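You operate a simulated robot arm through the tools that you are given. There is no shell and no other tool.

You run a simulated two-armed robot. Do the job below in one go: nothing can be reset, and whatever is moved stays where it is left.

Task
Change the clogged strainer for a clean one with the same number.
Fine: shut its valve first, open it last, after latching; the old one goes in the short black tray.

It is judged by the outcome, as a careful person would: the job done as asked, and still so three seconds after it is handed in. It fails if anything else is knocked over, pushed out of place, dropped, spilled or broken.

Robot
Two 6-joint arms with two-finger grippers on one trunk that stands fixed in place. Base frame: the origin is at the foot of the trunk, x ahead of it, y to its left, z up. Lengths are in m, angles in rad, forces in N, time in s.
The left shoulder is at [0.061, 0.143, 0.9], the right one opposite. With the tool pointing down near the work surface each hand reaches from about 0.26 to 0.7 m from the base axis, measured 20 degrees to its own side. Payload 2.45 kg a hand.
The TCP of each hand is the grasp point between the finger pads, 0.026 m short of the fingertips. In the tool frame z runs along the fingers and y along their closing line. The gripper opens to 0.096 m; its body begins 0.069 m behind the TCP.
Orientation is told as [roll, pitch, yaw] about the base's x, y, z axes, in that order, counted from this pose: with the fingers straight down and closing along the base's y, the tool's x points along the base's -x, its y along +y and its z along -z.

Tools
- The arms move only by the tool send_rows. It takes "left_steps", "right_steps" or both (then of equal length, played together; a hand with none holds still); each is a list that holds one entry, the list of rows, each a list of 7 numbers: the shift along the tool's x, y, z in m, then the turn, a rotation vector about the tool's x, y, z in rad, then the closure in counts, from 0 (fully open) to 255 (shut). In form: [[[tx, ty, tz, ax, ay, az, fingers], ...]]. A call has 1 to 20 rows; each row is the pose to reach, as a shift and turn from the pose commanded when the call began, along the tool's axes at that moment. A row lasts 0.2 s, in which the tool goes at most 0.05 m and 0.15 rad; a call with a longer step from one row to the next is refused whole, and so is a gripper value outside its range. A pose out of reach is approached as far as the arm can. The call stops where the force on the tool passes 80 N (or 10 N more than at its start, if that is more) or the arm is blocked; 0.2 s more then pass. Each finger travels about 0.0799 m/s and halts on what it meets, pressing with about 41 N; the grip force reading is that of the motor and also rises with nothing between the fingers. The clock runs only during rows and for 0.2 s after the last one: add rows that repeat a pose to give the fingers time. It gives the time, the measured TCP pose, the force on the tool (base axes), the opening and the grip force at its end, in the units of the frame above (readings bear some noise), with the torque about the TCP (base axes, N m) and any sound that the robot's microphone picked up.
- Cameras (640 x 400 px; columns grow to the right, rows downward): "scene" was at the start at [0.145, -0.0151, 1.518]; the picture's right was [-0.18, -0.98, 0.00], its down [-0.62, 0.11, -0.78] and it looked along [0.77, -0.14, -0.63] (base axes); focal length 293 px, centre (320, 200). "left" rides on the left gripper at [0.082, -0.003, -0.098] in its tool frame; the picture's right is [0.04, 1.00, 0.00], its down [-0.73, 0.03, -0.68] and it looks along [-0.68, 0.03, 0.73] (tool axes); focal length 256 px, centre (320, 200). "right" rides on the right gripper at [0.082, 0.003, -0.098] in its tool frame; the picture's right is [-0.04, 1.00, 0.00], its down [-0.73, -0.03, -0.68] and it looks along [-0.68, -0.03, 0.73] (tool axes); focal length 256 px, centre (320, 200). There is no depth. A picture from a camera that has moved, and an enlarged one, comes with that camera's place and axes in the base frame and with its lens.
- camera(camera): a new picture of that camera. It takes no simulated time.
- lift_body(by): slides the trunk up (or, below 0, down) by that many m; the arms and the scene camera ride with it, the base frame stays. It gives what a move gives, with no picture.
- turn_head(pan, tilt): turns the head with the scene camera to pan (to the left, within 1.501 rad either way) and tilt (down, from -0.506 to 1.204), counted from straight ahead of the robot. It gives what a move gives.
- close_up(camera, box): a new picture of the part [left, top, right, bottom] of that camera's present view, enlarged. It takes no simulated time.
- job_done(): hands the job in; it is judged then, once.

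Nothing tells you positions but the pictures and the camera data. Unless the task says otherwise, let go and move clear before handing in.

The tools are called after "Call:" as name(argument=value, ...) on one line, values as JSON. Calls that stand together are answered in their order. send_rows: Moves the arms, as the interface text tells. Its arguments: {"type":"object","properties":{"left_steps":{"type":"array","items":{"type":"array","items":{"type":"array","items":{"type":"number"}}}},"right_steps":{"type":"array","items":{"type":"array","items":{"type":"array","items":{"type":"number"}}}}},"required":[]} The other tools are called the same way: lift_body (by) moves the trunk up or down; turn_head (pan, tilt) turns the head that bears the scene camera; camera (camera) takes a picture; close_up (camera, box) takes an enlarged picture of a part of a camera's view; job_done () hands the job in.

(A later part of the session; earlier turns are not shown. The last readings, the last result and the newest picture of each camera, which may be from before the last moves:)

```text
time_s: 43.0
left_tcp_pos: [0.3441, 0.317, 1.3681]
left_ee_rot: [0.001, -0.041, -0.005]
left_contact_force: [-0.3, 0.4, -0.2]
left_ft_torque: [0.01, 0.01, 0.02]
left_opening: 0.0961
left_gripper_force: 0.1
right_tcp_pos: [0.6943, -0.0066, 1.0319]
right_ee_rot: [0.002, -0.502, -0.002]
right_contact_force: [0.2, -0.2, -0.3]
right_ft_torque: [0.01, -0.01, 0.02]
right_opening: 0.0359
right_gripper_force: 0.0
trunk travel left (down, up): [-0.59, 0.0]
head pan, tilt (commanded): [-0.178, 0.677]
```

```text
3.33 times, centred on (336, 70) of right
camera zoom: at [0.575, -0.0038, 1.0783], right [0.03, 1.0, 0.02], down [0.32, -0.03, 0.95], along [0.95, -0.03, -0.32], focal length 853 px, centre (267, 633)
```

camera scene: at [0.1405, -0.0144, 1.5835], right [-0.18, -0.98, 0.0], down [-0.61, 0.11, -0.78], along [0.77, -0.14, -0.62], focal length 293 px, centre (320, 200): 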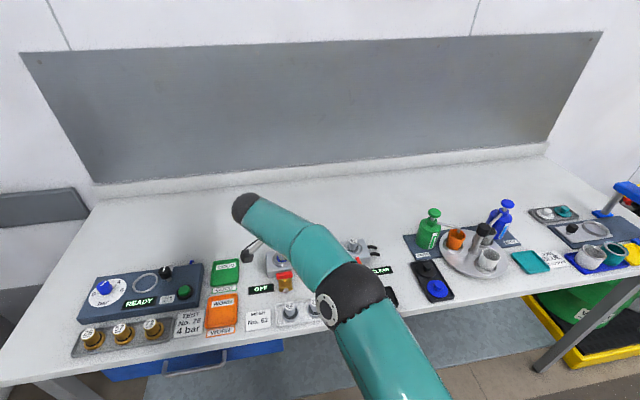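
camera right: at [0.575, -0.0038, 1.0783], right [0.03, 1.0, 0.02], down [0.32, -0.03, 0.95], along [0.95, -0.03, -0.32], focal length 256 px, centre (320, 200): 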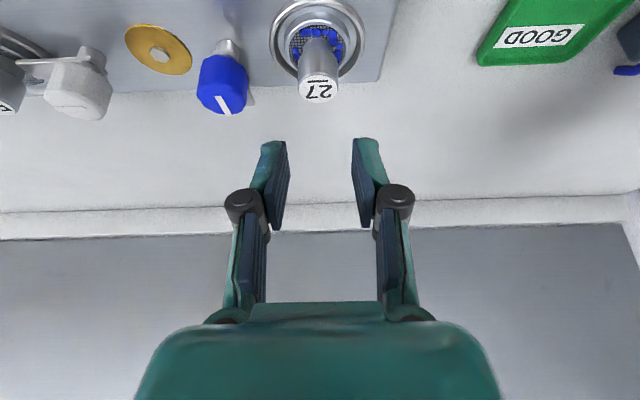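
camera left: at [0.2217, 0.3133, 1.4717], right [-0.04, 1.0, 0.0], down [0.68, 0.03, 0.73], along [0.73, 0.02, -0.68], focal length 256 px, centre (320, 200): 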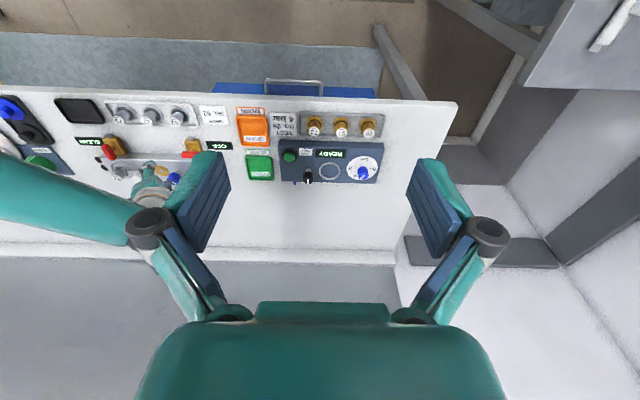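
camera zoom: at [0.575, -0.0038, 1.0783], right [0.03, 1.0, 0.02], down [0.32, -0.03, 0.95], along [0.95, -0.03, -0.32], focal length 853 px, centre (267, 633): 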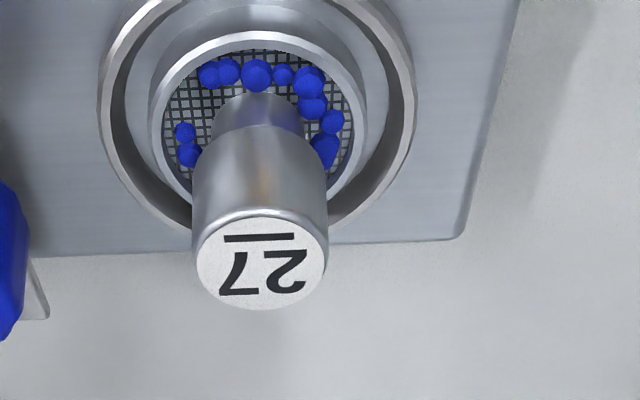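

Handle axis confirmed at (0.7006, -0.007). Descending around the handle.

Call:
send_rows(right_steps=[[[0.01, -0.0004, 0.019, 0, 0, 0, 160], [0.018, -0.0004, 0.034, 0, 0, 0, 160], [0.025, -0.0004, 0.047, 0, 0, 0, 160], [0.031, -0.0004, 0.0581, 0, 0, 0, 160], [0.031, -0.0004, 0.0581, 0, 0, 0, 160]]])

Call:
close_up(camera="right", box=[200, 80, 440, 230])

Call:
close_up(camera="scene", box=[246, 210, 374, 290])

```text
time_s: 44.2
left_tcp_pos: [0.3447, 0.3177, 1.3687]
left_ee_rot: [0.001, -0.044, -0.006]
left_contact_force: [0.2, -0.6, -0.2]
left_ft_torque: [0.02, 0.01, -0.06]
left_opening: 0.096
left_gripper_force: 0.0
right_tcp_pos: [0.6951, -0.0084, 0.9647]
right_ee_rot: [0.001, -0.502, 0.0]
right_contact_force: [0.1, -0.1, 1.2]
right_ft_torque: [-0.03, 0.0, -0.05]
right_opening: 0.0359
right_gripper_force: 0.0
trunk travel left (down, up): [-0.59, 0.0]
head pan, tilt (commanded): [-0.178, 0.677]
```

```text
2.67 times, centred on (320, 155) of right
camera zoom: at [0.5759, -0.0041, 1.0125], right [0.03, 1.0, 0.02], down [0.32, -0.03, 0.95], along [0.95, -0.03, -0.32], focal length 683 px, centre (320, 320)
```

zoom: 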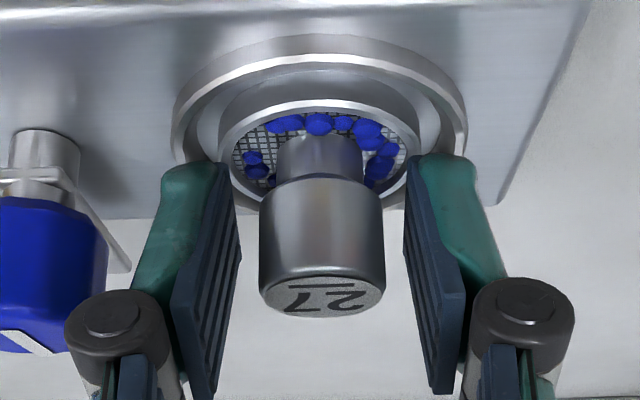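

```text
5.00 times, centred on (310, 250) of scene
camera zoom: at [0.145, -0.0146, 1.583], right [-0.18, -0.98, 0.0], down [-0.62, 0.11, -0.78], along [0.77, -0.14, -0.63], focal length 1464 px, centre (370, -50)
```

zoom: 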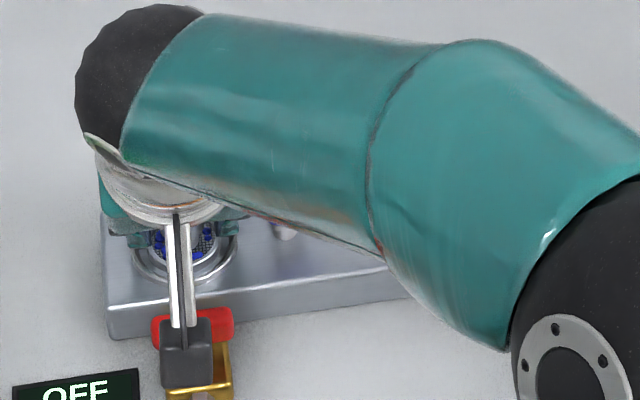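

Pads cover the wide part of the handle. Closing to grip.

Call:
send_rows(right_steps=[[[0, 0, 0, 0, 0, 0, 200], [0, 0, 0, 0, 0, 0, 255], [0, 0, 0, 0, 0, 0, 255]]])

```text
time_s: 45.0
left_tcp_pos: [0.3445, 0.3178, 1.3674]
left_ee_rot: [-0.001, -0.042, -0.004]
left_contact_force: [-0.4, -0.5, -0.2]
left_ft_torque: [-0.02, 0.0, 0.02]
left_opening: 0.096
left_gripper_force: 0.1
right_tcp_pos: [0.6947, -0.0068, 0.9667]
right_ee_rot: [0.002, -0.504, 0.0]
right_contact_force: [1.0, 0.0, 4.5]
right_ft_torque: [-0.02, -0.09, 0.0]
right_opening: 0.0237
right_gripper_force: 41.3
trunk travel left (down, up): [-0.59, 0.0]
head pan, tilt (commanded): [-0.178, 0.677]
```

Gripped (23.7 mm). Lifting straight up slowly.

Call:
send_rows(right_steps=[[[-0.0024, 0, -0.0044, 0, 0, 0, 255], [-0.0048, 0, -0.0088, 0, 0, 0, 255], [-0.0096, 0, -0.0176, 0, 0, 0, 255], [-0.0144, 0, -0.0263, 0, 0, 0, 255], [-0.0192, 0, -0.0351, 0, 0, 0, 255], [-0.024, 0, -0.0439, 0, 0, 0, 255], [-0.024, 0, -0.0439, 0, 0, 0, 255]]])

Call:
camera(camera="right")

Call:
close_up(camera="scene", box=[246, 210, 374, 290])

```text
time_s: 46.6
left_tcp_pos: [0.3452, 0.319, 1.3668]
left_ee_rot: [0.0, -0.042, -0.006]
left_contact_force: [-0.3, 0.5, 0.1]
left_ft_torque: [-0.01, -0.04, -0.01]
left_opening: 0.0962
left_gripper_force: 0.0
right_tcp_pos: [0.6951, -0.0061, 1.0143]
right_ee_rot: [0.001, -0.502, 0.001]
right_contact_force: [0.1, -0.2, -0.5]
right_ft_torque: [0.0, 0.02, -0.04]
right_opening: 0.0237
right_gripper_force: 41.1
trunk travel left (down, up): [-0.59, 0.0]
head pan, tilt (commanded): [-0.178, 0.677]
```

```text
taken
camera right: at [0.5766, -0.0031, 1.0627], right [0.03, 1.0, 0.02], down [0.32, -0.03, 0.95], along [0.95, -0.03, -0.32], focal length 256 px, centre (320, 200)
```

right: 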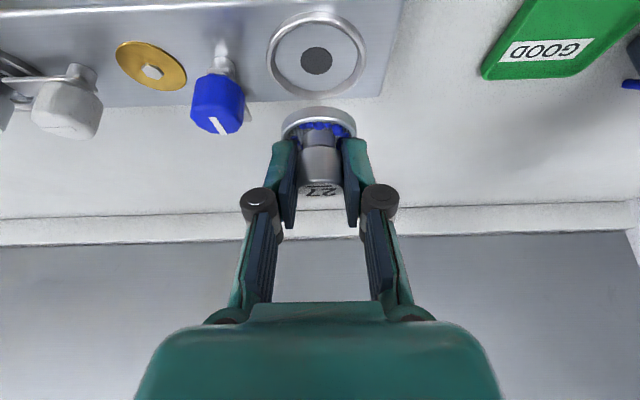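

```text
5.00 times, centred on (310, 250) of scene
camera zoom: at [0.1454, -0.0146, 1.5829], right [-0.18, -0.98, 0.0], down [-0.62, 0.11, -0.78], along [0.77, -0.14, -0.63], focal length 1464 px, centre (370, -50)
```

zoom: 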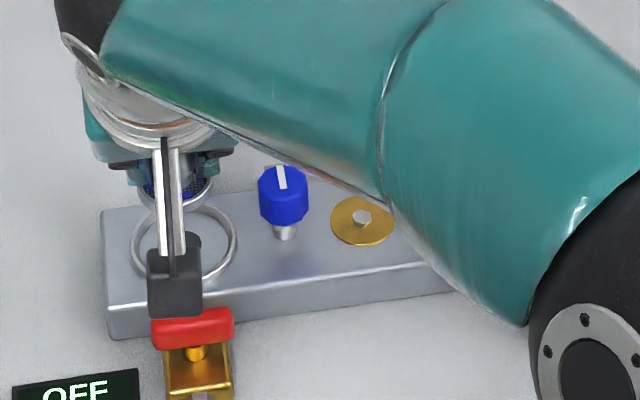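

The clogged strainer is out and the seat is visible. I'll lift a little more, bring it back toward the robot, then across toward the short black tray.

Call:
send_rows(right_steps=[[[-0.0096, 0, -0.0176, 0, 0, 0, 255], [0.0143, 0, -0.0363, 0, 0, 0, 255], [0.0494, 0, -0.0555, 0, 0, 0, 255], [0.0845, -0.02, -0.0747, 0, 0, 0, 255], [0.1065, -0.06, -0.0866, 0, 0, 0, 255], [0.1153, -0.105, -0.0914, 0, 0, 0, 255], [0.124, -0.15, -0.0962, 0, 0, 0, 255], [0.1249, -0.195, -0.0967, 0, 0, 0, 255], [0.1249, -0.195, -0.0967, 0, 0, 0, 255]]])

Call:
camera(camera="right")

Call:
camera(camera="scene")

```text
time_s: 48.6
left_tcp_pos: [0.3442, 0.3183, 1.3679]
left_ee_rot: [-0.003, -0.042, -0.005]
left_contact_force: [-0.9, 0.0, 0.1]
left_ft_torque: [0.02, 0.0, 0.0]
left_opening: 0.096
left_gripper_force: 0.1
right_tcp_pos: [0.5409, -0.2025, 1.0399]
right_ee_rot: [0.0, -0.503, 0.003]
right_contact_force: [0.2, 0.1, -0.2]
right_ft_torque: [-0.01, 0.0, 0.0]
right_opening: 0.0238
right_gripper_force: 40.8
trunk travel left (down, up): [-0.59, 0.0]
head pan, tilt (commanded): [-0.178, 0.677]
```

```text
taken
camera right: at [0.4208, -0.1991, 1.0871], right [0.03, 1.0, 0.02], down [0.32, -0.03, 0.95], along [0.95, -0.03, -0.32], focal length 256 px, centre (320, 200)
```

right: 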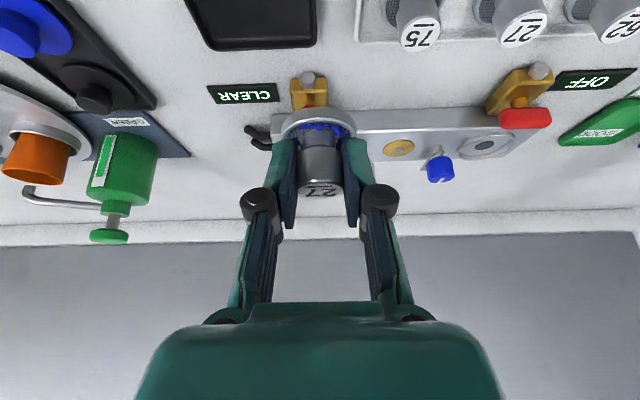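

```text
taken
camera scene: at [0.1449, -0.0138, 1.583], right [-0.18, -0.98, 0.0], down [-0.62, 0.11, -0.78], along [0.77, -0.14, -0.63], focal length 293 px, centre (320, 200)
```

scene: 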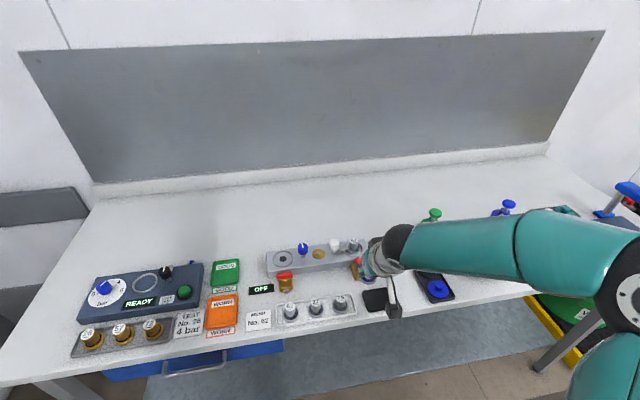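

Carrying the strainer near the tray. Checking the tray's position precisely before lowering.

Call:
close_up(camera="scene", box=[340, 240, 436, 320])

Call:
close_up(camera="right", box=[160, 0, 352, 120])

Call:
close_up(camera="right", box=[400, 80, 560, 180])

```text
5.00 times, centred on (388, 280) of scene
camera zoom: at [0.1449, -0.0138, 1.583], right [-0.18, -0.98, 0.0], down [-0.62, 0.11, -0.78], along [0.77, -0.14, -0.63], focal length 1464 px, centre (-20, -200)
```

zoom: 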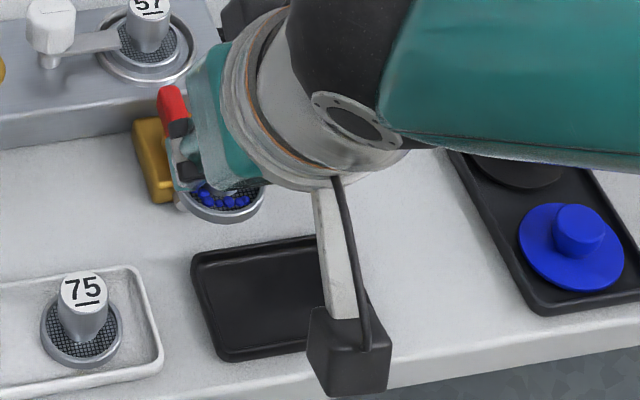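

```text
3.33 times, centred on (256, 60) of right
camera zoom: at [0.4208, -0.1991, 1.0871], right [0.03, 1.0, 0.02], down [0.32, -0.03, 0.95], along [0.95, -0.03, -0.32], focal length 853 px, centre (533, 667)
```

zoom: 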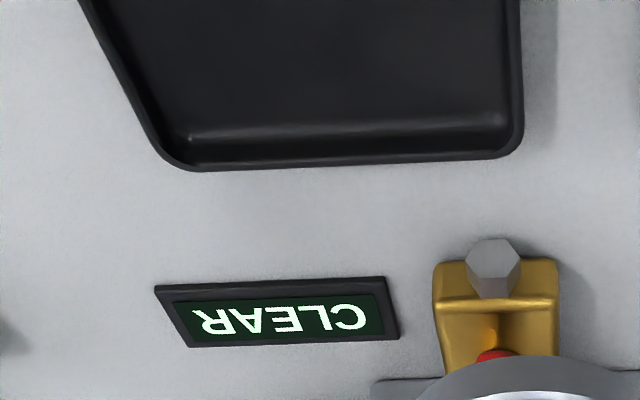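

```text
4.00 times, centred on (480, 130) of right
camera zoom: at [0.4208, -0.1991, 1.0871], right [0.03, 1.0, 0.02], down [0.32, -0.03, 0.95], along [0.95, -0.03, -0.32], focal length 1024 px, centre (-320, 480)
```

zoom: 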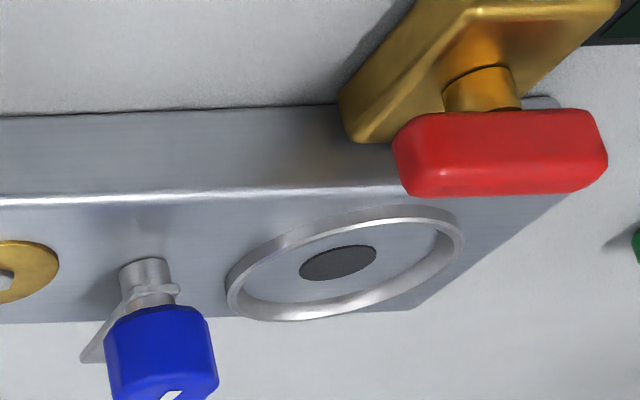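

Tray spans about x 0.509–0.569, y -0.204 to -0.29, rim z≈0.91. Lowering the old strainer toward its centre, stopping just above the expected floor contact.

Call:
send_rows(right_steps=[[[0.007, -0.0445, -0.0038, 0, 0, 0, 255], [0.0262, -0.0445, 0.0313, 0, 0, 0, 255], [0.0406, -0.0445, 0.0576, 0, 0, 0, 255], [0.0454, -0.0445, 0.0664, 0, 0, 0, 255], [0.0454, -0.0445, 0.0664, 0, 0, 0, 255]]])

Call:
camera(camera="right")

Call:
close_up(camera="scene", box=[340, 240, 436, 320])

```text
time_s: 49.8
left_tcp_pos: [0.3448, 0.317, 1.3681]
left_ee_rot: [0.001, -0.041, -0.003]
left_contact_force: [-0.9, 0.2, 1.0]
left_ft_torque: [0.02, 0.01, -0.01]
left_opening: 0.0959
left_gripper_force: 0.1
right_tcp_pos: [0.5306, -0.2471, 0.9584]
right_ee_rot: [0.003, -0.503, 0.001]
right_contact_force: [-0.8, -0.2, -1.0]
right_ft_torque: [-0.04, 0.05, -0.02]
right_opening: 0.0238
right_gripper_force: 40.9
trunk travel left (down, up): [-0.59, 0.0]
head pan, tilt (commanded): [-0.178, 0.677]
```

```text
taken
camera right: at [0.4123, -0.244, 1.0054], right [0.03, 1.0, 0.02], down [0.32, -0.03, 0.95], along [0.95, -0.03, -0.32], focal length 256 px, centre (320, 200)
```

right: 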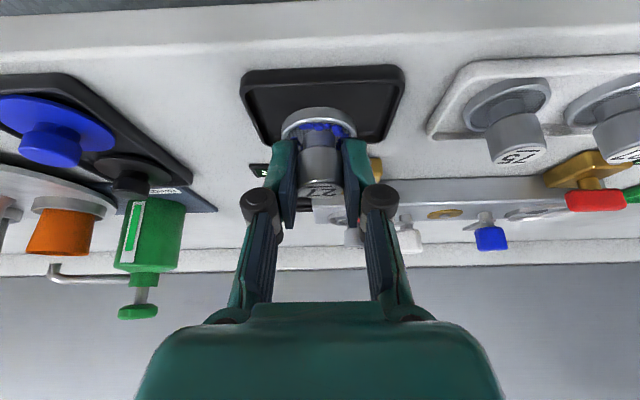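

```text
5.00 times, centred on (388, 280) of scene
camera zoom: at [0.1451, -0.015, 1.583], right [-0.18, -0.98, 0.0], down [-0.62, 0.11, -0.78], along [0.77, -0.14, -0.63], focal length 1464 px, centre (-20, -200)
```

zoom: 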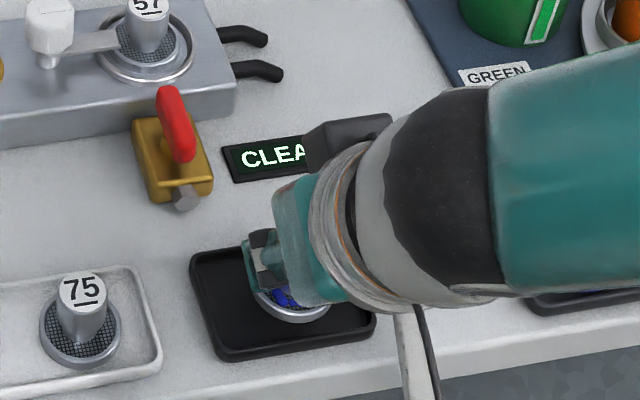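

Well centred over the tray. Lowering in small steps while reading the contact force.

Call:
send_rows(right_steps=[[[0.0019, 0, 0.0035, 0, 0, 0, 255], [0.0038, 0, 0.007, 0, 0, 0, 255], [0.0048, 0, 0.0088, 0, 0, 0, 255], [0.0048, 0, 0.0088, 0, 0, 0, 255]]])

Call:
close_up(camera="right", box=[220, 50, 420, 200])

```text
time_s: 50.8
left_tcp_pos: [0.345, 0.3174, 1.3671]
left_ee_rot: [0.0, -0.042, -0.007]
left_contact_force: [0.0, -0.1, -1.5]
left_ft_torque: [-0.01, -0.02, 0.01]
left_opening: 0.096
left_gripper_force: 0.1
right_tcp_pos: [0.5317, -0.2456, 0.9483]
right_ee_rot: [0.001, -0.502, 0.0]
right_contact_force: [0.4, 0.2, -1.2]
right_ft_torque: [-0.02, 0.03, -0.02]
right_opening: 0.0236
right_gripper_force: 40.8
trunk travel left (down, up): [-0.59, 0.0]
head pan, tilt (commanded): [-0.178, 0.677]
```

```text
2.67 times, centred on (320, 125) of right
camera zoom: at [0.4126, -0.2426, 0.9961], right [0.03, 1.0, 0.02], down [0.32, -0.03, 0.95], along [0.95, -0.03, -0.32], focal length 683 px, centre (320, 400)
```

zoom: 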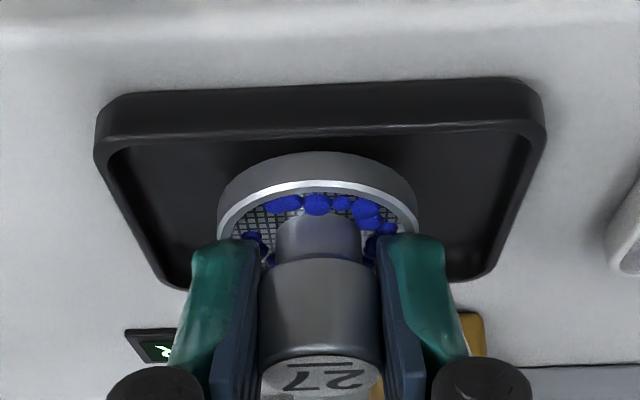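

Call:
send_rows(right_steps=[[[0.001, 0, 0.0018, 0, 0, 0, 255], [0.0019, 0, 0.0035, 0, 0, 0, 255], [0.0024, 0, 0.0044, 0, 0, 0, 255], [0.0024, 0, 0.0044, 0, 0, 0, 255]]])

```text
time_s: 51.8
left_tcp_pos: [0.3445, 0.3167, 1.368]
left_ee_rot: [0.001, -0.042, -0.005]
left_contact_force: [-0.1, 0.1, -0.5]
left_ft_torque: [-0.01, 0.0, 0.03]
left_opening: 0.0959
left_gripper_force: 0.0
right_tcp_pos: [0.5325, -0.2458, 0.944]
right_ee_rot: [-0.001, -0.501, 0.001]
right_contact_force: [-0.5, 0.2, -0.7]
right_ft_torque: [-0.01, 0.0, 0.03]
right_opening: 0.0238
right_gripper_force: 40.6
trunk travel left (down, up): [-0.59, 0.0]
head pan, tilt (commanded): [-0.178, 0.677]
```

Call:
send_rows(right_steps=[[[0.001, 0, 0.0018, 0, 0, 0, 255], [0.0019, 0, 0.0035, 0, 0, 0, 255], [0.0019, 0, 0.0035, 0, 0, 0, 255]]])

Call:
close_up(camera="right", box=[220, 50, 420, 200])

```text
time_s: 52.6
left_tcp_pos: [0.3443, 0.3183, 1.3674]
left_ee_rot: [-0.002, -0.042, -0.005]
left_contact_force: [-1.1, -0.2, 0.9]
left_ft_torque: [0.0, 0.02, 0.03]
left_opening: 0.096
left_gripper_force: 0.0
right_tcp_pos: [0.5321, -0.2462, 0.9401]
right_ee_rot: [0.001, -0.501, 0.0]
right_contact_force: [0.5, -0.6, -0.6]
right_ft_torque: [-0.04, 0.0, 0.0]
right_opening: 0.0235
right_gripper_force: 41.5
trunk travel left (down, up): [-0.59, 0.0]
head pan, tilt (commanded): [-0.178, 0.677]
```

```text
2.67 times, centred on (320, 125) of right
camera zoom: at [0.4129, -0.2426, 0.9873], right [0.03, 1.0, 0.02], down [0.32, -0.03, 0.95], along [0.95, -0.03, -0.32], focal length 683 px, centre (320, 400)
```

zoom: 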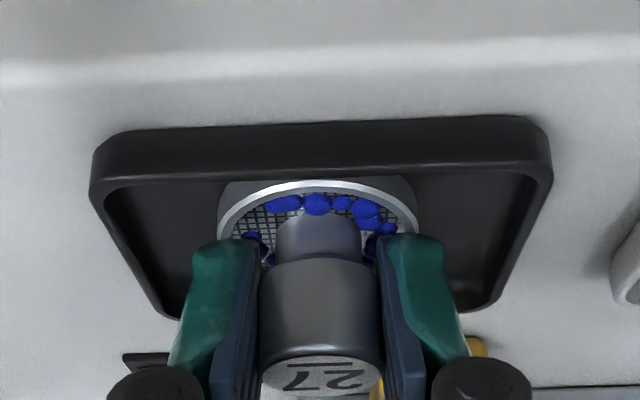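

Still no contact; continuing down in 2 mm steps.

Call:
send_rows(right_steps=[[[0.001, 0, 0.0018, 0, 0, 0, 255], [0.0014, 0, 0.0026, 0, 0, 0, 255], [0.0014, 0, 0.0026, 0, 0, 0, 255]]])

```text
time_s: 53.4
left_tcp_pos: [0.3433, 0.3168, 1.3694]
left_ee_rot: [-0.001, -0.044, -0.006]
left_contact_force: [0.4, 0.4, -0.6]
left_ft_torque: [-0.01, -0.01, 0.01]
left_opening: 0.096
left_gripper_force: 0.1
right_tcp_pos: [0.5321, -0.2462, 0.9394]
right_ee_rot: [-0.002, -0.506, 0.001]
right_contact_force: [0.4, 2.3, 20.7]
right_ft_torque: [0.04, 0.01, -0.02]
right_opening: 0.0239
right_gripper_force: 40.7
trunk travel left (down, up): [-0.59, 0.0]
head pan, tilt (commanded): [-0.178, 0.677]
```

Contact with the tray floor (≈20 N). Easing the preload, opening, and rising straight up.

Call:
send_rows(right_steps=[[[-0.0006, 0, -0.0011, 0, 0, 0, 255], [-0.0006, 0, -0.0011, 0, 0, 0, 200], [-0.0006, 0, -0.0011, 0, 0, 0, 160], [-0.0006, 0, -0.0011, 0, 0, 0, 160], [-0.0102, 0, -0.0187, 0, 0, 0, 160], [-0.0246, 0, -0.045, 0, 0, 0, 160], [-0.0438, 0, -0.0801, 0, 0, 0, 160], [-0.0438, 0, -0.0801, 0, 0, 0, 160]]])

Call:
camera(camera="right")

Call:
close_up(camera="scene", box=[320, 240, 448, 320])

```text
time_s: 55.2
left_tcp_pos: [0.3454, 0.317, 1.3671]
left_ee_rot: [-0.001, -0.041, -0.006]
left_contact_force: [0.9, 0.4, 0.1]
left_ft_torque: [0.01, -0.01, -0.05]
left_opening: 0.0963
left_gripper_force: 0.0
right_tcp_pos: [0.533, -0.2469, 1.0289]
right_ee_rot: [-0.001, -0.501, 0.003]
right_contact_force: [-0.3, -0.7, -0.8]
right_ft_torque: [-0.02, 0.03, 0.01]
right_opening: 0.0359
right_gripper_force: 0.0
trunk travel left (down, up): [-0.59, 0.0]
head pan, tilt (commanded): [-0.178, 0.677]
```

```text
taken
camera right: at [0.4134, -0.2432, 1.0763], right [0.03, 1.0, 0.02], down [0.32, -0.03, 0.95], along [0.95, -0.03, -0.32], focal length 256 px, centre (320, 200)
```

right: 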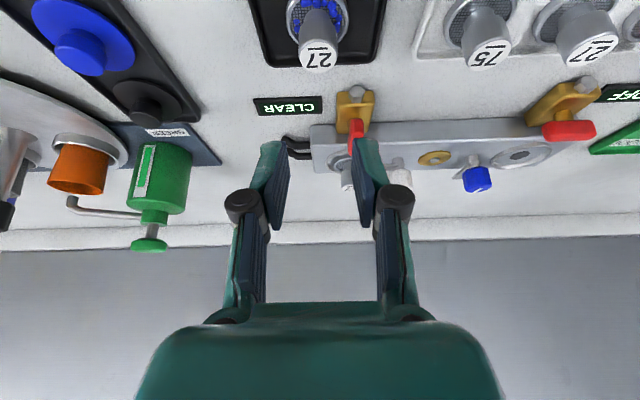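

```text
5.00 times, centred on (384, 280) of scene
camera zoom: at [0.1457, -0.0148, 1.5829], right [-0.18, -0.98, 0.0], down [-0.62, 0.11, -0.78], along [0.77, -0.14, -0.63], focal length 1464 px, centre (0, -200)
```

zoom: 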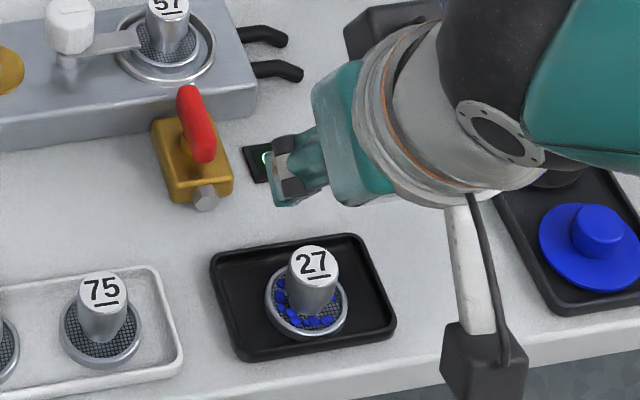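

The old strainer stands upright in the short black tray. Now over to the clean 27 in the middle of the rack.

Call:
send_rows(right_steps=[[[0.0, 0.043, 0.0, 0, 0, 0, 160], [0.0, 0.086, 0.0, 0, 0, 0, 160], [0.001, 0.129, 0.004, 0, 0, 0, 160], [0.0017, 0.1716, 0.0093, 0, 0, 0, 160], [0.0017, 0.1716, 0.0093, 0, 0, 0, 160]]])

Call:
camera(camera="right")

Call:
close_up(camera="right", box=[224, 0, 416, 120])

Call:
close_up(camera="scene", box=[256, 250, 384, 330])

```text
time_s: 56.4
left_tcp_pos: [0.3446, 0.3168, 1.3676]
left_ee_rot: [-0.001, -0.042, -0.006]
left_contact_force: [0.4, 0.9, -0.7]
left_ft_torque: [0.04, -0.03, -0.02]
left_opening: 0.0961
left_gripper_force: 0.1
right_tcp_pos: [0.5318, -0.0752, 1.0183]
right_ee_rot: [0.002, -0.501, 0.0]
right_contact_force: [1.1, -0.2, -0.2]
right_ft_torque: [0.06, -0.01, 0.01]
right_opening: 0.0356
right_gripper_force: 0.2
trunk travel left (down, up): [-0.59, 0.0]
head pan, tilt (commanded): [-0.178, 0.677]
```

```text
taken
camera right: at [0.414, -0.0716, 1.0666], right [0.04, 1.0, 0.02], down [0.32, -0.03, 0.95], along [0.95, -0.03, -0.32], focal length 256 px, centre (320, 200)
```

right: 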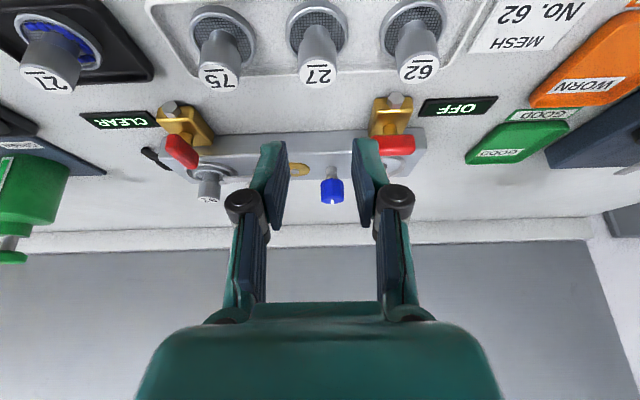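

```text
3.33 times, centred on (320, 60) of right
camera zoom: at [0.414, -0.0716, 1.0666], right [0.04, 1.0, 0.02], down [0.32, -0.03, 0.95], along [0.95, -0.03, -0.32], focal length 853 px, centre (320, 667)
```

zoom: 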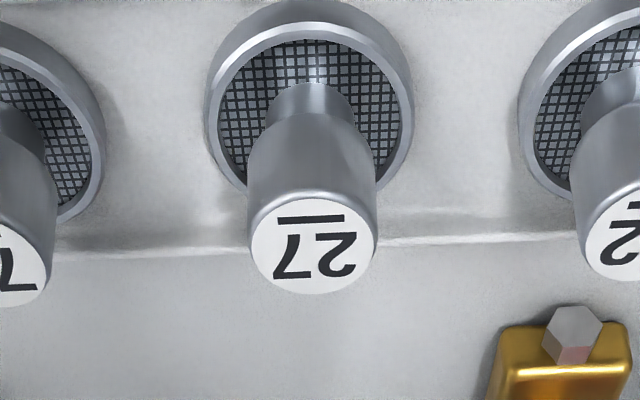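

```text
5.00 times, centred on (320, 290) of scene
camera zoom: at [0.1445, -0.0153, 1.583], right [-0.18, -0.98, 0.0], down [-0.62, 0.11, -0.78], along [0.77, -0.14, -0.63], focal length 1464 px, centre (320, -250)
```

zoom: 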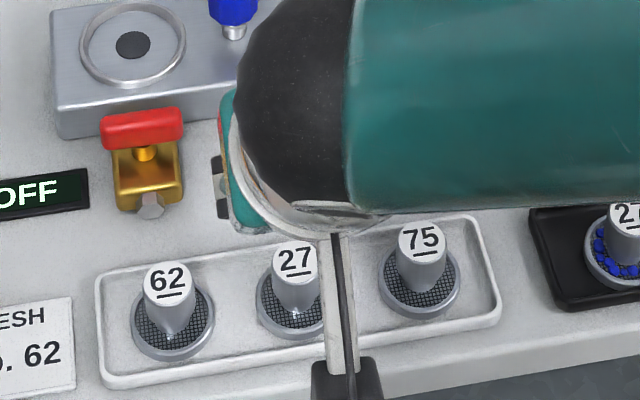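

Clean 27 axis at (0.5415, -0.0752). Descending around its handle with the same relative grip height as before.

Call:
send_rows(right_steps=[[[0.012, 0, 0.0241, 0, 0, 0, 160], [0.024, 0, 0.0483, 0, 0, 0, 160], [0.0309, 0, 0.0621, 0, 0, 0, 160], [0.0343, 0, 0.069, 0, 0, 0, 160], [0.0343, 0, 0.069, 0, 0, 0, 160]]])

Call:
close_up(camera="right", box=[200, 80, 440, 230])

```text
time_s: 57.6
left_tcp_pos: [0.3444, 0.3165, 1.3685]
left_ee_rot: [0.001, -0.042, -0.006]
left_contact_force: [0.6, -0.8, -0.7]
left_ft_torque: [0.0, 0.02, 0.02]
left_opening: 0.0961
left_gripper_force: 0.2
right_tcp_pos: [0.5377, -0.0749, 0.9427]
right_ee_rot: [0.001, -0.5, 0.001]
right_contact_force: [-0.4, -0.5, 0.6]
right_ft_torque: [-0.03, 0.0, -0.01]
right_opening: 0.0356
right_gripper_force: 0.1
trunk travel left (down, up): [-0.59, 0.0]
head pan, tilt (commanded): [-0.178, 0.677]
```

```text
2.67 times, centred on (320, 155) of right
camera zoom: at [0.4184, -0.0719, 0.9902], right [0.03, 1.0, 0.02], down [0.32, -0.03, 0.95], along [0.95, -0.03, -0.32], focal length 683 px, centre (320, 320)
```

zoom: 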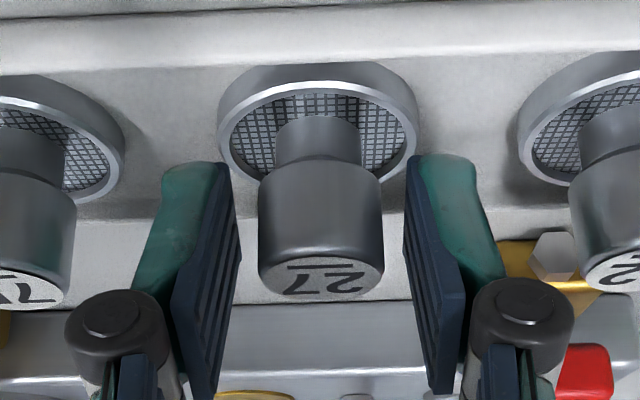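

Slightly higher on the handle than the first grip; I'll go 3 mm lower and close.

Call:
send_rows(right_steps=[[[0.0014, 0, 0.0026, 0, 0, 0, 160], [0.0014, 0, 0.0026, 0, 0, 0, 200], [0.0014, 0, 0.0026, 0, 0, 0, 255], [0.0014, 0, 0.0026, 0, 0, 0, 255]]])

Call:
close_up(camera="right", box=[200, 80, 440, 230])

```text
time_s: 58.6
left_tcp_pos: [0.3445, 0.3173, 1.3677]
left_ee_rot: [0.001, -0.041, -0.004]
left_contact_force: [-0.6, -0.3, 0.1]
left_ft_torque: [0.01, -0.02, -0.03]
left_opening: 0.0957
left_gripper_force: 0.1
right_tcp_pos: [0.5367, -0.0758, 0.9405]
right_ee_rot: [-0.002, -0.5, 0.0]
right_contact_force: [0.0, 0.4, 1.1]
right_ft_torque: [0.03, 0.02, -0.01]
right_opening: 0.0236
right_gripper_force: 40.8
trunk travel left (down, up): [-0.59, 0.0]
head pan, tilt (commanded): [-0.178, 0.677]
```

```text
2.67 times, centred on (320, 155) of right
camera zoom: at [0.4187, -0.0722, 0.9873], right [0.03, 1.0, 0.02], down [0.32, -0.03, 0.95], along [0.95, -0.03, -0.32], focal length 683 px, centre (320, 320)
```

zoom: 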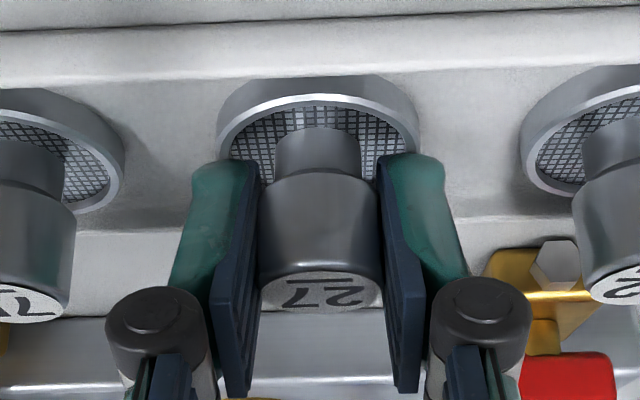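

Clean 27 gripped (23.6 mm). Lifting it out and carrying it to above the seat.

Call:
send_rows(right_steps=[[[-0.0072, 0, -0.0132, 0, 0, 0, 255], [-0.0168, 0, -0.0307, 0, 0, 0, 255], [-0.0312, 0, -0.057, 0, 0, 0, 255], [-0.0607, 0, -0.0694, 0, 0, 0, 255], [-0.0958, 0.02, -0.0502, 0, 0, 0, 255], [-0.1309, 0.045, -0.0311, 0, 0, 0, 255], [-0.166, 0.066, -0.0119, 0, 0, 0, 255], [-0.1791, 0.0688, -0.0047, 0, 0, 0, 255], [-0.1791, 0.0688, -0.0047, 0, 0, 0, 255]]])

Call:
camera(camera="right")

Call:
close_up(camera="right", box=[220, 10, 420, 200])

Call:
close_up(camera="scene", box=[246, 210, 374, 330])

```text
time_s: 60.6
left_tcp_pos: [0.3461, 0.3186, 1.3684]
left_ee_rot: [0.0, -0.042, -0.004]
left_contact_force: [0.5, 0.0, 0.3]
left_ft_torque: [-0.02, 0.02, 0.02]
left_opening: 0.0961
left_gripper_force: 0.2
right_tcp_pos: [0.6926, -0.0043, 1.0306]
right_ee_rot: [-0.001, -0.502, 0.001]
right_contact_force: [0.8, 0.0, -0.6]
right_ft_torque: [-0.02, -0.03, -0.01]
right_opening: 0.0236
right_gripper_force: 41.0
trunk travel left (down, up): [-0.59, 0.0]
head pan, tilt (commanded): [-0.178, 0.677]
```

```text
taken
camera right: at [0.5729, -0.0015, 1.0772], right [0.03, 1.0, 0.02], down [0.32, -0.03, 0.95], along [0.95, -0.03, -0.32], focal length 256 px, centre (320, 200)
```

right: 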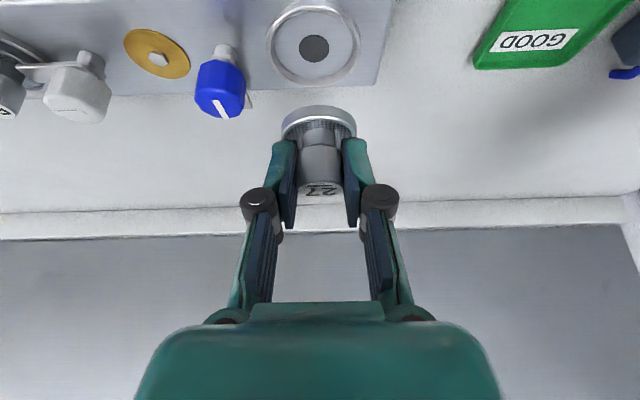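

```text
2.11 times, centred on (320, 105) of right
camera zoom: at [0.5729, -0.0015, 1.0772], right [0.03, 1.0, 0.02], down [0.32, -0.03, 0.95], along [0.95, -0.03, -0.32], focal length 539 px, centre (320, 400)
```

zoom: 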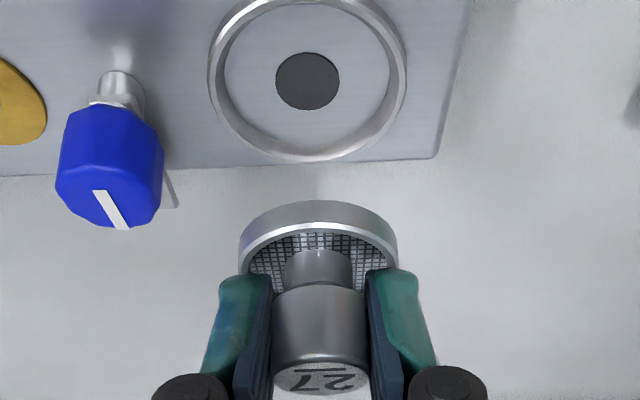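

```text
3.33 times, centred on (310, 270) of scene
camera zoom: at [0.1453, -0.0143, 1.583], right [-0.18, -0.98, 0.0], down [-0.62, 0.11, -0.78], along [0.77, -0.14, -0.63], focal length 976 px, centre (353, -33)
```

zoom: 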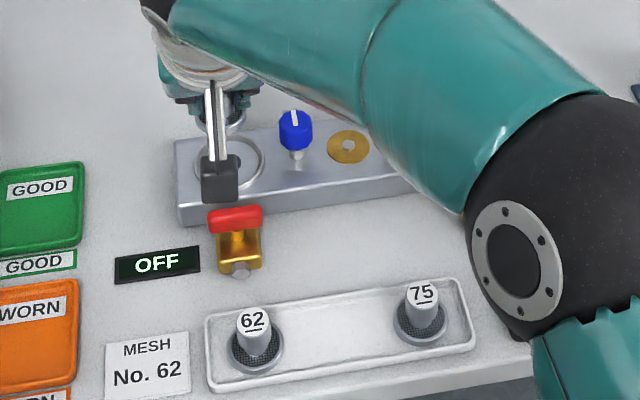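

Over the seat; I estimate it needs about +4.7 mm in x and -2.2 mm in y. Lowering to just above the ring to verify centring.

Call:
send_rows(right_steps=[[[-0.0041, -0.0022, 0.0023, 0, 0, 0, 255], [0.0055, -0.0022, 0.0198, 0, 0, 0, 255], [0.0127, -0.0022, 0.033, 0, 0, 0, 255], [0.0175, -0.0022, 0.0418, 0, 0, 0, 255], [0.0175, -0.0022, 0.0418, 0, 0, 0, 255]]])

Call:
close_up(camera="right", box=[220, 50, 420, 200])

Call:
close_up(camera="scene", box=[256, 235, 320, 275])

```text
time_s: 61.8
left_tcp_pos: [0.3446, 0.3167, 1.3683]
left_ee_rot: [0.001, -0.043, -0.005]
left_contact_force: [0.1, -0.8, 0.6]
left_ft_torque: [-0.02, -0.02, -0.01]
left_opening: 0.0962
left_gripper_force: 0.0
right_tcp_pos: [0.6966, -0.0071, 0.9847]
right_ee_rot: [0.0, -0.504, 0.0]
right_contact_force: [0.0, -0.8, 0.2]
right_ft_torque: [-0.02, 0.01, 0.0]
right_opening: 0.0241
right_gripper_force: 40.9
trunk travel left (down, up): [-0.59, 0.0]
head pan, tilt (commanded): [-0.178, 0.677]
```

```text
2.67 times, centred on (320, 125) of right
camera zoom: at [0.5779, -0.0038, 1.0317], right [0.03, 1.0, 0.02], down [0.32, -0.03, 0.95], along [0.95, -0.03, -0.32], focal length 683 px, centre (320, 400)
```

zoom: 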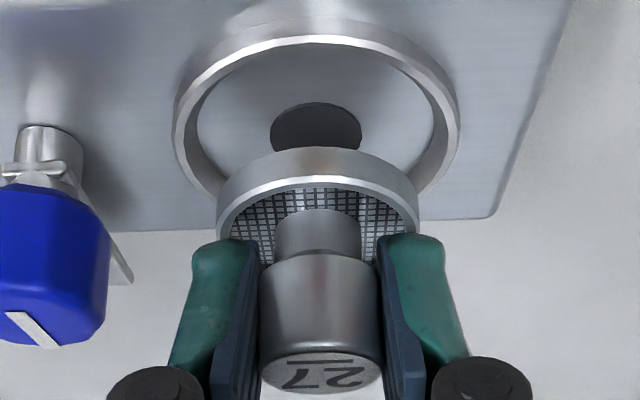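

```text
10.00 times, centred on (288, 255) of scene
camera zoom: at [0.1451, -0.0146, 1.583], right [-0.18, -0.98, 0.0], down [-0.62, 0.11, -0.78], along [0.77, -0.14, -0.63], focal length 2928 px, centre (640, -350)
```

zoom: 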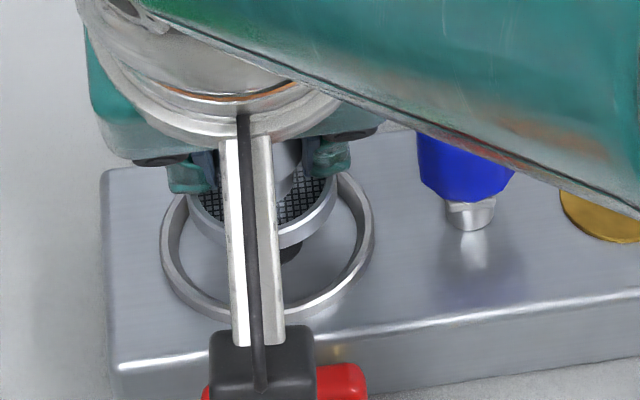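

Laterally the flange lines up with the ring and hole. Lowering the rest of the way in small steps.

Call:
send_rows(right_steps=[[[0.0019, 0, 0.0035, 0, 0, 0, 255], [0.0038, 0, 0.007, 0, 0, 0, 255], [0.0058, 0, 0.0105, 0, 0, 0, 255], [0.0067, 0, 0.0123, 0, 0, 0, 255], [0.0067, 0, 0.0123, 0, 0, 0, 255]]])

Call:
close_up(camera="right", box=[220, 50, 420, 200])

```text
time_s: 63.0
left_tcp_pos: [0.3448, 0.3174, 1.3674]
left_ee_rot: [0.0, -0.042, -0.006]
left_contact_force: [0.3, 0.3, 0.2]
left_ft_torque: [0.0, -0.02, -0.02]
left_opening: 0.0961
left_gripper_force: 0.1
right_tcp_pos: [0.697, -0.0069, 0.9716]
right_ee_rot: [0.001, -0.501, 0.0]
right_contact_force: [0.7, -0.6, 0.0]
right_ft_torque: [-0.01, 0.02, 0.02]
right_opening: 0.0235
right_gripper_force: 40.7
trunk travel left (down, up): [-0.59, 0.0]
head pan, tilt (commanded): [-0.178, 0.677]
```

```text
2.67 times, centred on (320, 125) of right
camera zoom: at [0.5784, -0.0047, 1.0184], right [0.03, 1.0, 0.02], down [0.32, -0.03, 0.95], along [0.95, -0.03, -0.32], focal length 683 px, centre (320, 400)
```

zoom: 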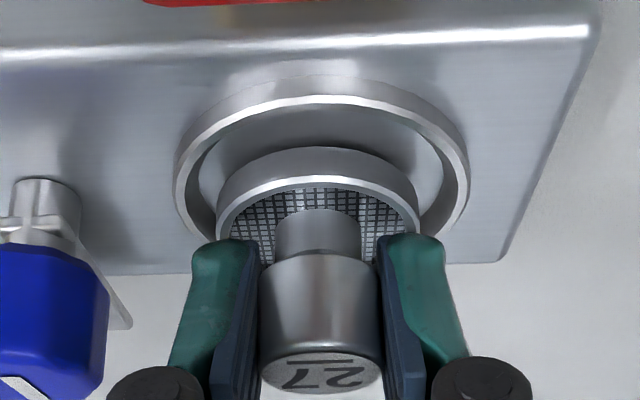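

Call:
send_rows(right_steps=[[[0.001, 0, 0.0018, 0, 0, 0, 255], [0.0017, 0, 0.0031, 0, 0, 0, 255], [0.0017, 0, 0.0031, 0, 0, 0, 255]]])

Call:
close_up(camera="right", box=[200, 80, 440, 230])

```text
time_s: 63.8
left_tcp_pos: [0.3444, 0.3187, 1.3686]
left_ee_rot: [-0.001, -0.043, -0.004]
left_contact_force: [0.0, 0.0, -0.1]
left_ft_torque: [0.01, -0.01, -0.01]
left_opening: 0.0959
left_gripper_force: 0.1
right_tcp_pos: [0.6973, -0.0068, 0.9685]
right_ee_rot: [-0.001, -0.501, 0.0]
right_contact_force: [-0.2, 0.2, -0.8]
right_ft_torque: [-0.02, 0.0, 0.02]
right_opening: 0.0237
right_gripper_force: 41.1
trunk travel left (down, up): [-0.59, 0.0]
head pan, tilt (commanded): [-0.178, 0.677]
```

```text
2.67 times, centred on (320, 155) of right
camera zoom: at [0.5784, -0.0048, 1.015], right [0.03, 1.0, 0.02], down [0.32, -0.03, 0.95], along [0.95, -0.03, -0.32], focal length 683 px, centre (320, 320)
```

zoom: 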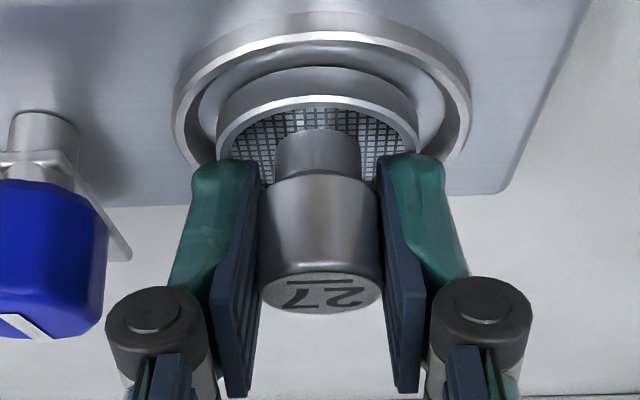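

Call:
send_rows(right_steps=[[[0.0007, 0.0007, 0.0013, 0, 0, 0, 255], [0.0012, 0.0007, 0.0022, 0, 0, 0, 255], [0.0012, 0.0007, 0.0022, 0, 0, 0, 255]]])

Call:
close_up(camera="right", box=[200, 80, 440, 230])

```text
time_s: 64.6
left_tcp_pos: [0.3443, 0.3183, 1.368]
left_ee_rot: [0.0, -0.042, -0.006]
left_contact_force: [-0.8, 0.1, -0.5]
left_ft_torque: [0.0, 0.0, 0.0]
left_opening: 0.096
left_gripper_force: 0.1
right_tcp_pos: [0.6975, -0.0084, 0.9659]
right_ee_rot: [0.002, -0.502, 0.0]
right_contact_force: [-0.4, 1.7, 3.3]
right_ft_torque: [0.05, 0.05, 0.02]
right_opening: 0.0234
right_gripper_force: 40.8
trunk travel left (down, up): [-0.59, 0.0]
head pan, tilt (commanded): [-0.178, 0.677]
```

```text
2.67 times, centred on (320, 155) of right
camera zoom: at [0.5785, -0.0042, 1.0131], right [0.03, 1.0, 0.02], down [0.32, -0.03, 0.95], along [0.95, -0.03, -0.32], focal length 683 px, centre (320, 320)
```

zoom: 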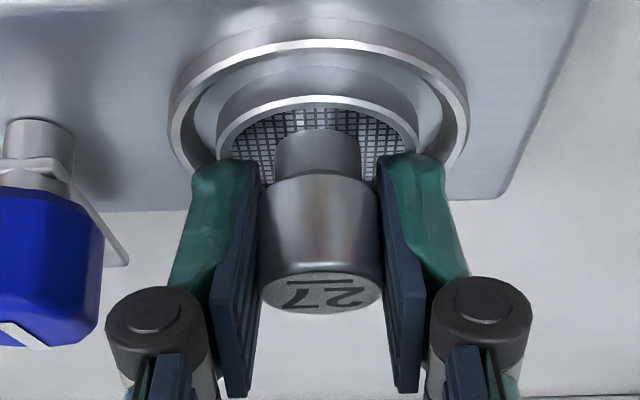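

Contact is just starting at the expected height. Pressing about 1 mm to confirm it's seated.

Call:
send_rows(right_steps=[[[0.0005, 0, 0.0009, 0, 0, 0, 255], [0.0007, 0, 0.0013, 0, 0, 0, 255], [0.0007, 0, 0.0013, 0, 0, 0, 255]]])

```text
time_s: 65.4
left_tcp_pos: [0.3435, 0.3169, 1.368]
left_ee_rot: [0.0, -0.044, -0.006]
left_contact_force: [-0.4, 0.9, -0.4]
left_ft_torque: [-0.05, 0.01, 0.02]
left_opening: 0.096
left_gripper_force: 0.0
right_tcp_pos: [0.6979, -0.0074, 0.9657]
right_ee_rot: [0.003, -0.507, -0.001]
right_contact_force: [5.3, 0.3, 11.4]
right_ft_torque: [0.05, -0.01, 0.01]
right_opening: 0.0236
right_gripper_force: 40.9
trunk travel left (down, up): [-0.59, 0.0]
head pan, tilt (commanded): [-0.178, 0.677]
```

Seated firmly (≈11 N). Easing off, opening slightly and rising straight up to inspect the centring.

Call:
send_rows(right_steps=[[[-0.0003, 0, -0.0006, 0, 0, 0, 255], [-0.0003, 0, -0.0006, 0, 0, 0, 200], [-0.0003, 0, -0.0006, 0, 0, 0, 160], [-0.0003, 0, -0.0006, 0, 0, 0, 160], [-0.0099, 0, -0.0182, 0, 0, 0, 160], [-0.0243, 0, -0.0445, 0, 0, 0, 160], [-0.0315, 0, -0.0577, 0, 0, 0, 160], [-0.0315, 0, -0.0577, 0, 0, 0, 160]]])

Call:
camera(camera="right")

Call:
close_up(camera="right", box=[240, 0, 400, 120])

Call:
close_up(camera="scene", box=[256, 235, 320, 275])

```text
time_s: 67.2
left_tcp_pos: [0.3453, 0.317, 1.3678]
left_ee_rot: [0.0, -0.041, -0.004]
left_contact_force: [-0.2, 0.4, -0.4]
left_ft_torque: [-0.03, -0.02, -0.01]
left_opening: 0.0958
left_gripper_force: 0.1
right_tcp_pos: [0.6968, -0.007, 1.0294]
right_ee_rot: [0.0, -0.502, 0.001]
right_contact_force: [-0.8, 0.0, 0.3]
right_ft_torque: [-0.01, 0.0, 0.02]
right_opening: 0.0358
right_gripper_force: 0.0
trunk travel left (down, up): [-0.59, 0.0]
head pan, tilt (commanded): [-0.178, 0.677]
```

```text
taken
camera right: at [0.5776, -0.0038, 1.0765], right [0.03, 1.0, 0.02], down [0.32, -0.03, 0.95], along [0.95, -0.03, -0.32], focal length 256 px, centre (320, 200)
```

right: 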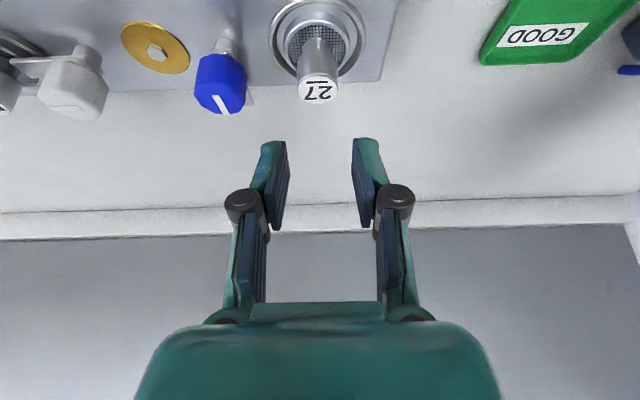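

```text
3.33 times, centred on (320, 60) of right
camera zoom: at [0.5776, -0.0038, 1.0765], right [0.03, 1.0, 0.02], down [0.32, -0.03, 0.95], along [0.95, -0.03, -0.32], focal length 853 px, centre (320, 667)
```

zoom: 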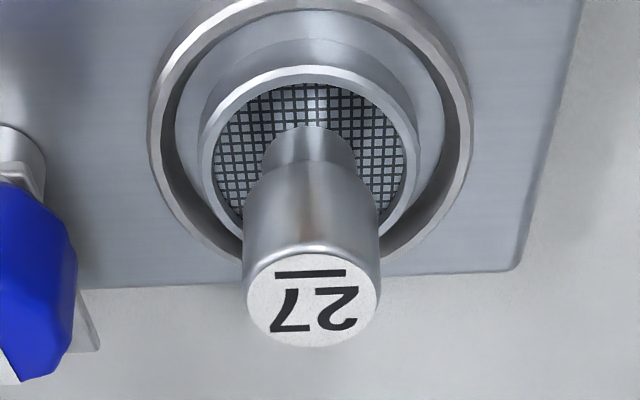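

```text
10.00 times, centred on (288, 255) of scene
camera zoom: at [0.1452, -0.0145, 1.583], right [-0.18, -0.98, 0.0], down [-0.62, 0.11, -0.78], along [0.77, -0.14, -0.63], focal length 2928 px, centre (640, -350)
```

zoom: 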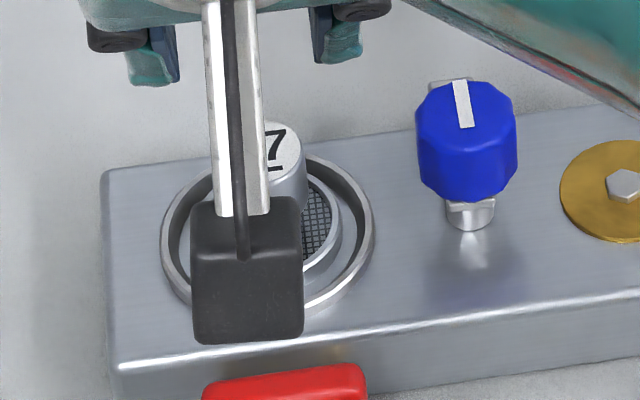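

The clean 27 is centred in the ring at the same height as the old one was. Now back to the knob to re-latch: moving above it with the wrist turned so I can swing it counter-clockwise.

Call:
send_rows(right_steps=[[[0.0006, -0.028, -0.002, 0, 0, 0, 150], [0.0012, -0.0566, -0.004, 0, 0, 0, 135], [0.0012, -0.0566, -0.004, 0.0479, 0, 0.0878, 135], [0.0012, -0.0566, -0.004, 0.0959, 0, 0.1755, 135], [0.0012, -0.0566, -0.004, 0.1438, 0, 0.2633, 135], [0.0012, -0.0566, -0.004, 0.1438, 0, 0.2633, 135]]])

Call:
camera(camera="right")

```text
time_s: 68.6
left_tcp_pos: [0.344, 0.3178, 1.368]
left_ee_rot: [0.0, -0.044, -0.006]
left_contact_force: [0.2, 0.7, -0.3]
left_ft_torque: [0.05, 0.01, 0.03]
left_opening: 0.0961
left_gripper_force: 0.1
right_tcp_pos: [0.6939, -0.0642, 1.0329]
right_ee_rot: [0.001, -0.501, -0.302]
right_contact_force: [-0.7, -0.2, 0.0]
right_ft_torque: [-0.01, 0.01, 0.0]
right_opening: 0.0451
right_gripper_force: 0.0
trunk travel left (down, up): [-0.59, 0.0]
head pan, tilt (commanded): [-0.178, 0.677]
```

```text
taken
camera right: at [0.5817, -0.026, 1.0799], right [0.33, 0.94, 0.02], down [0.29, -0.12, 0.95], along [0.9, -0.31, -0.32], focal length 256 px, centre (320, 200)
```

right: 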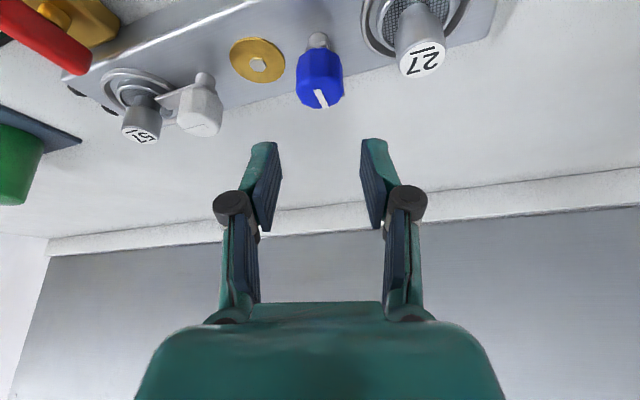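

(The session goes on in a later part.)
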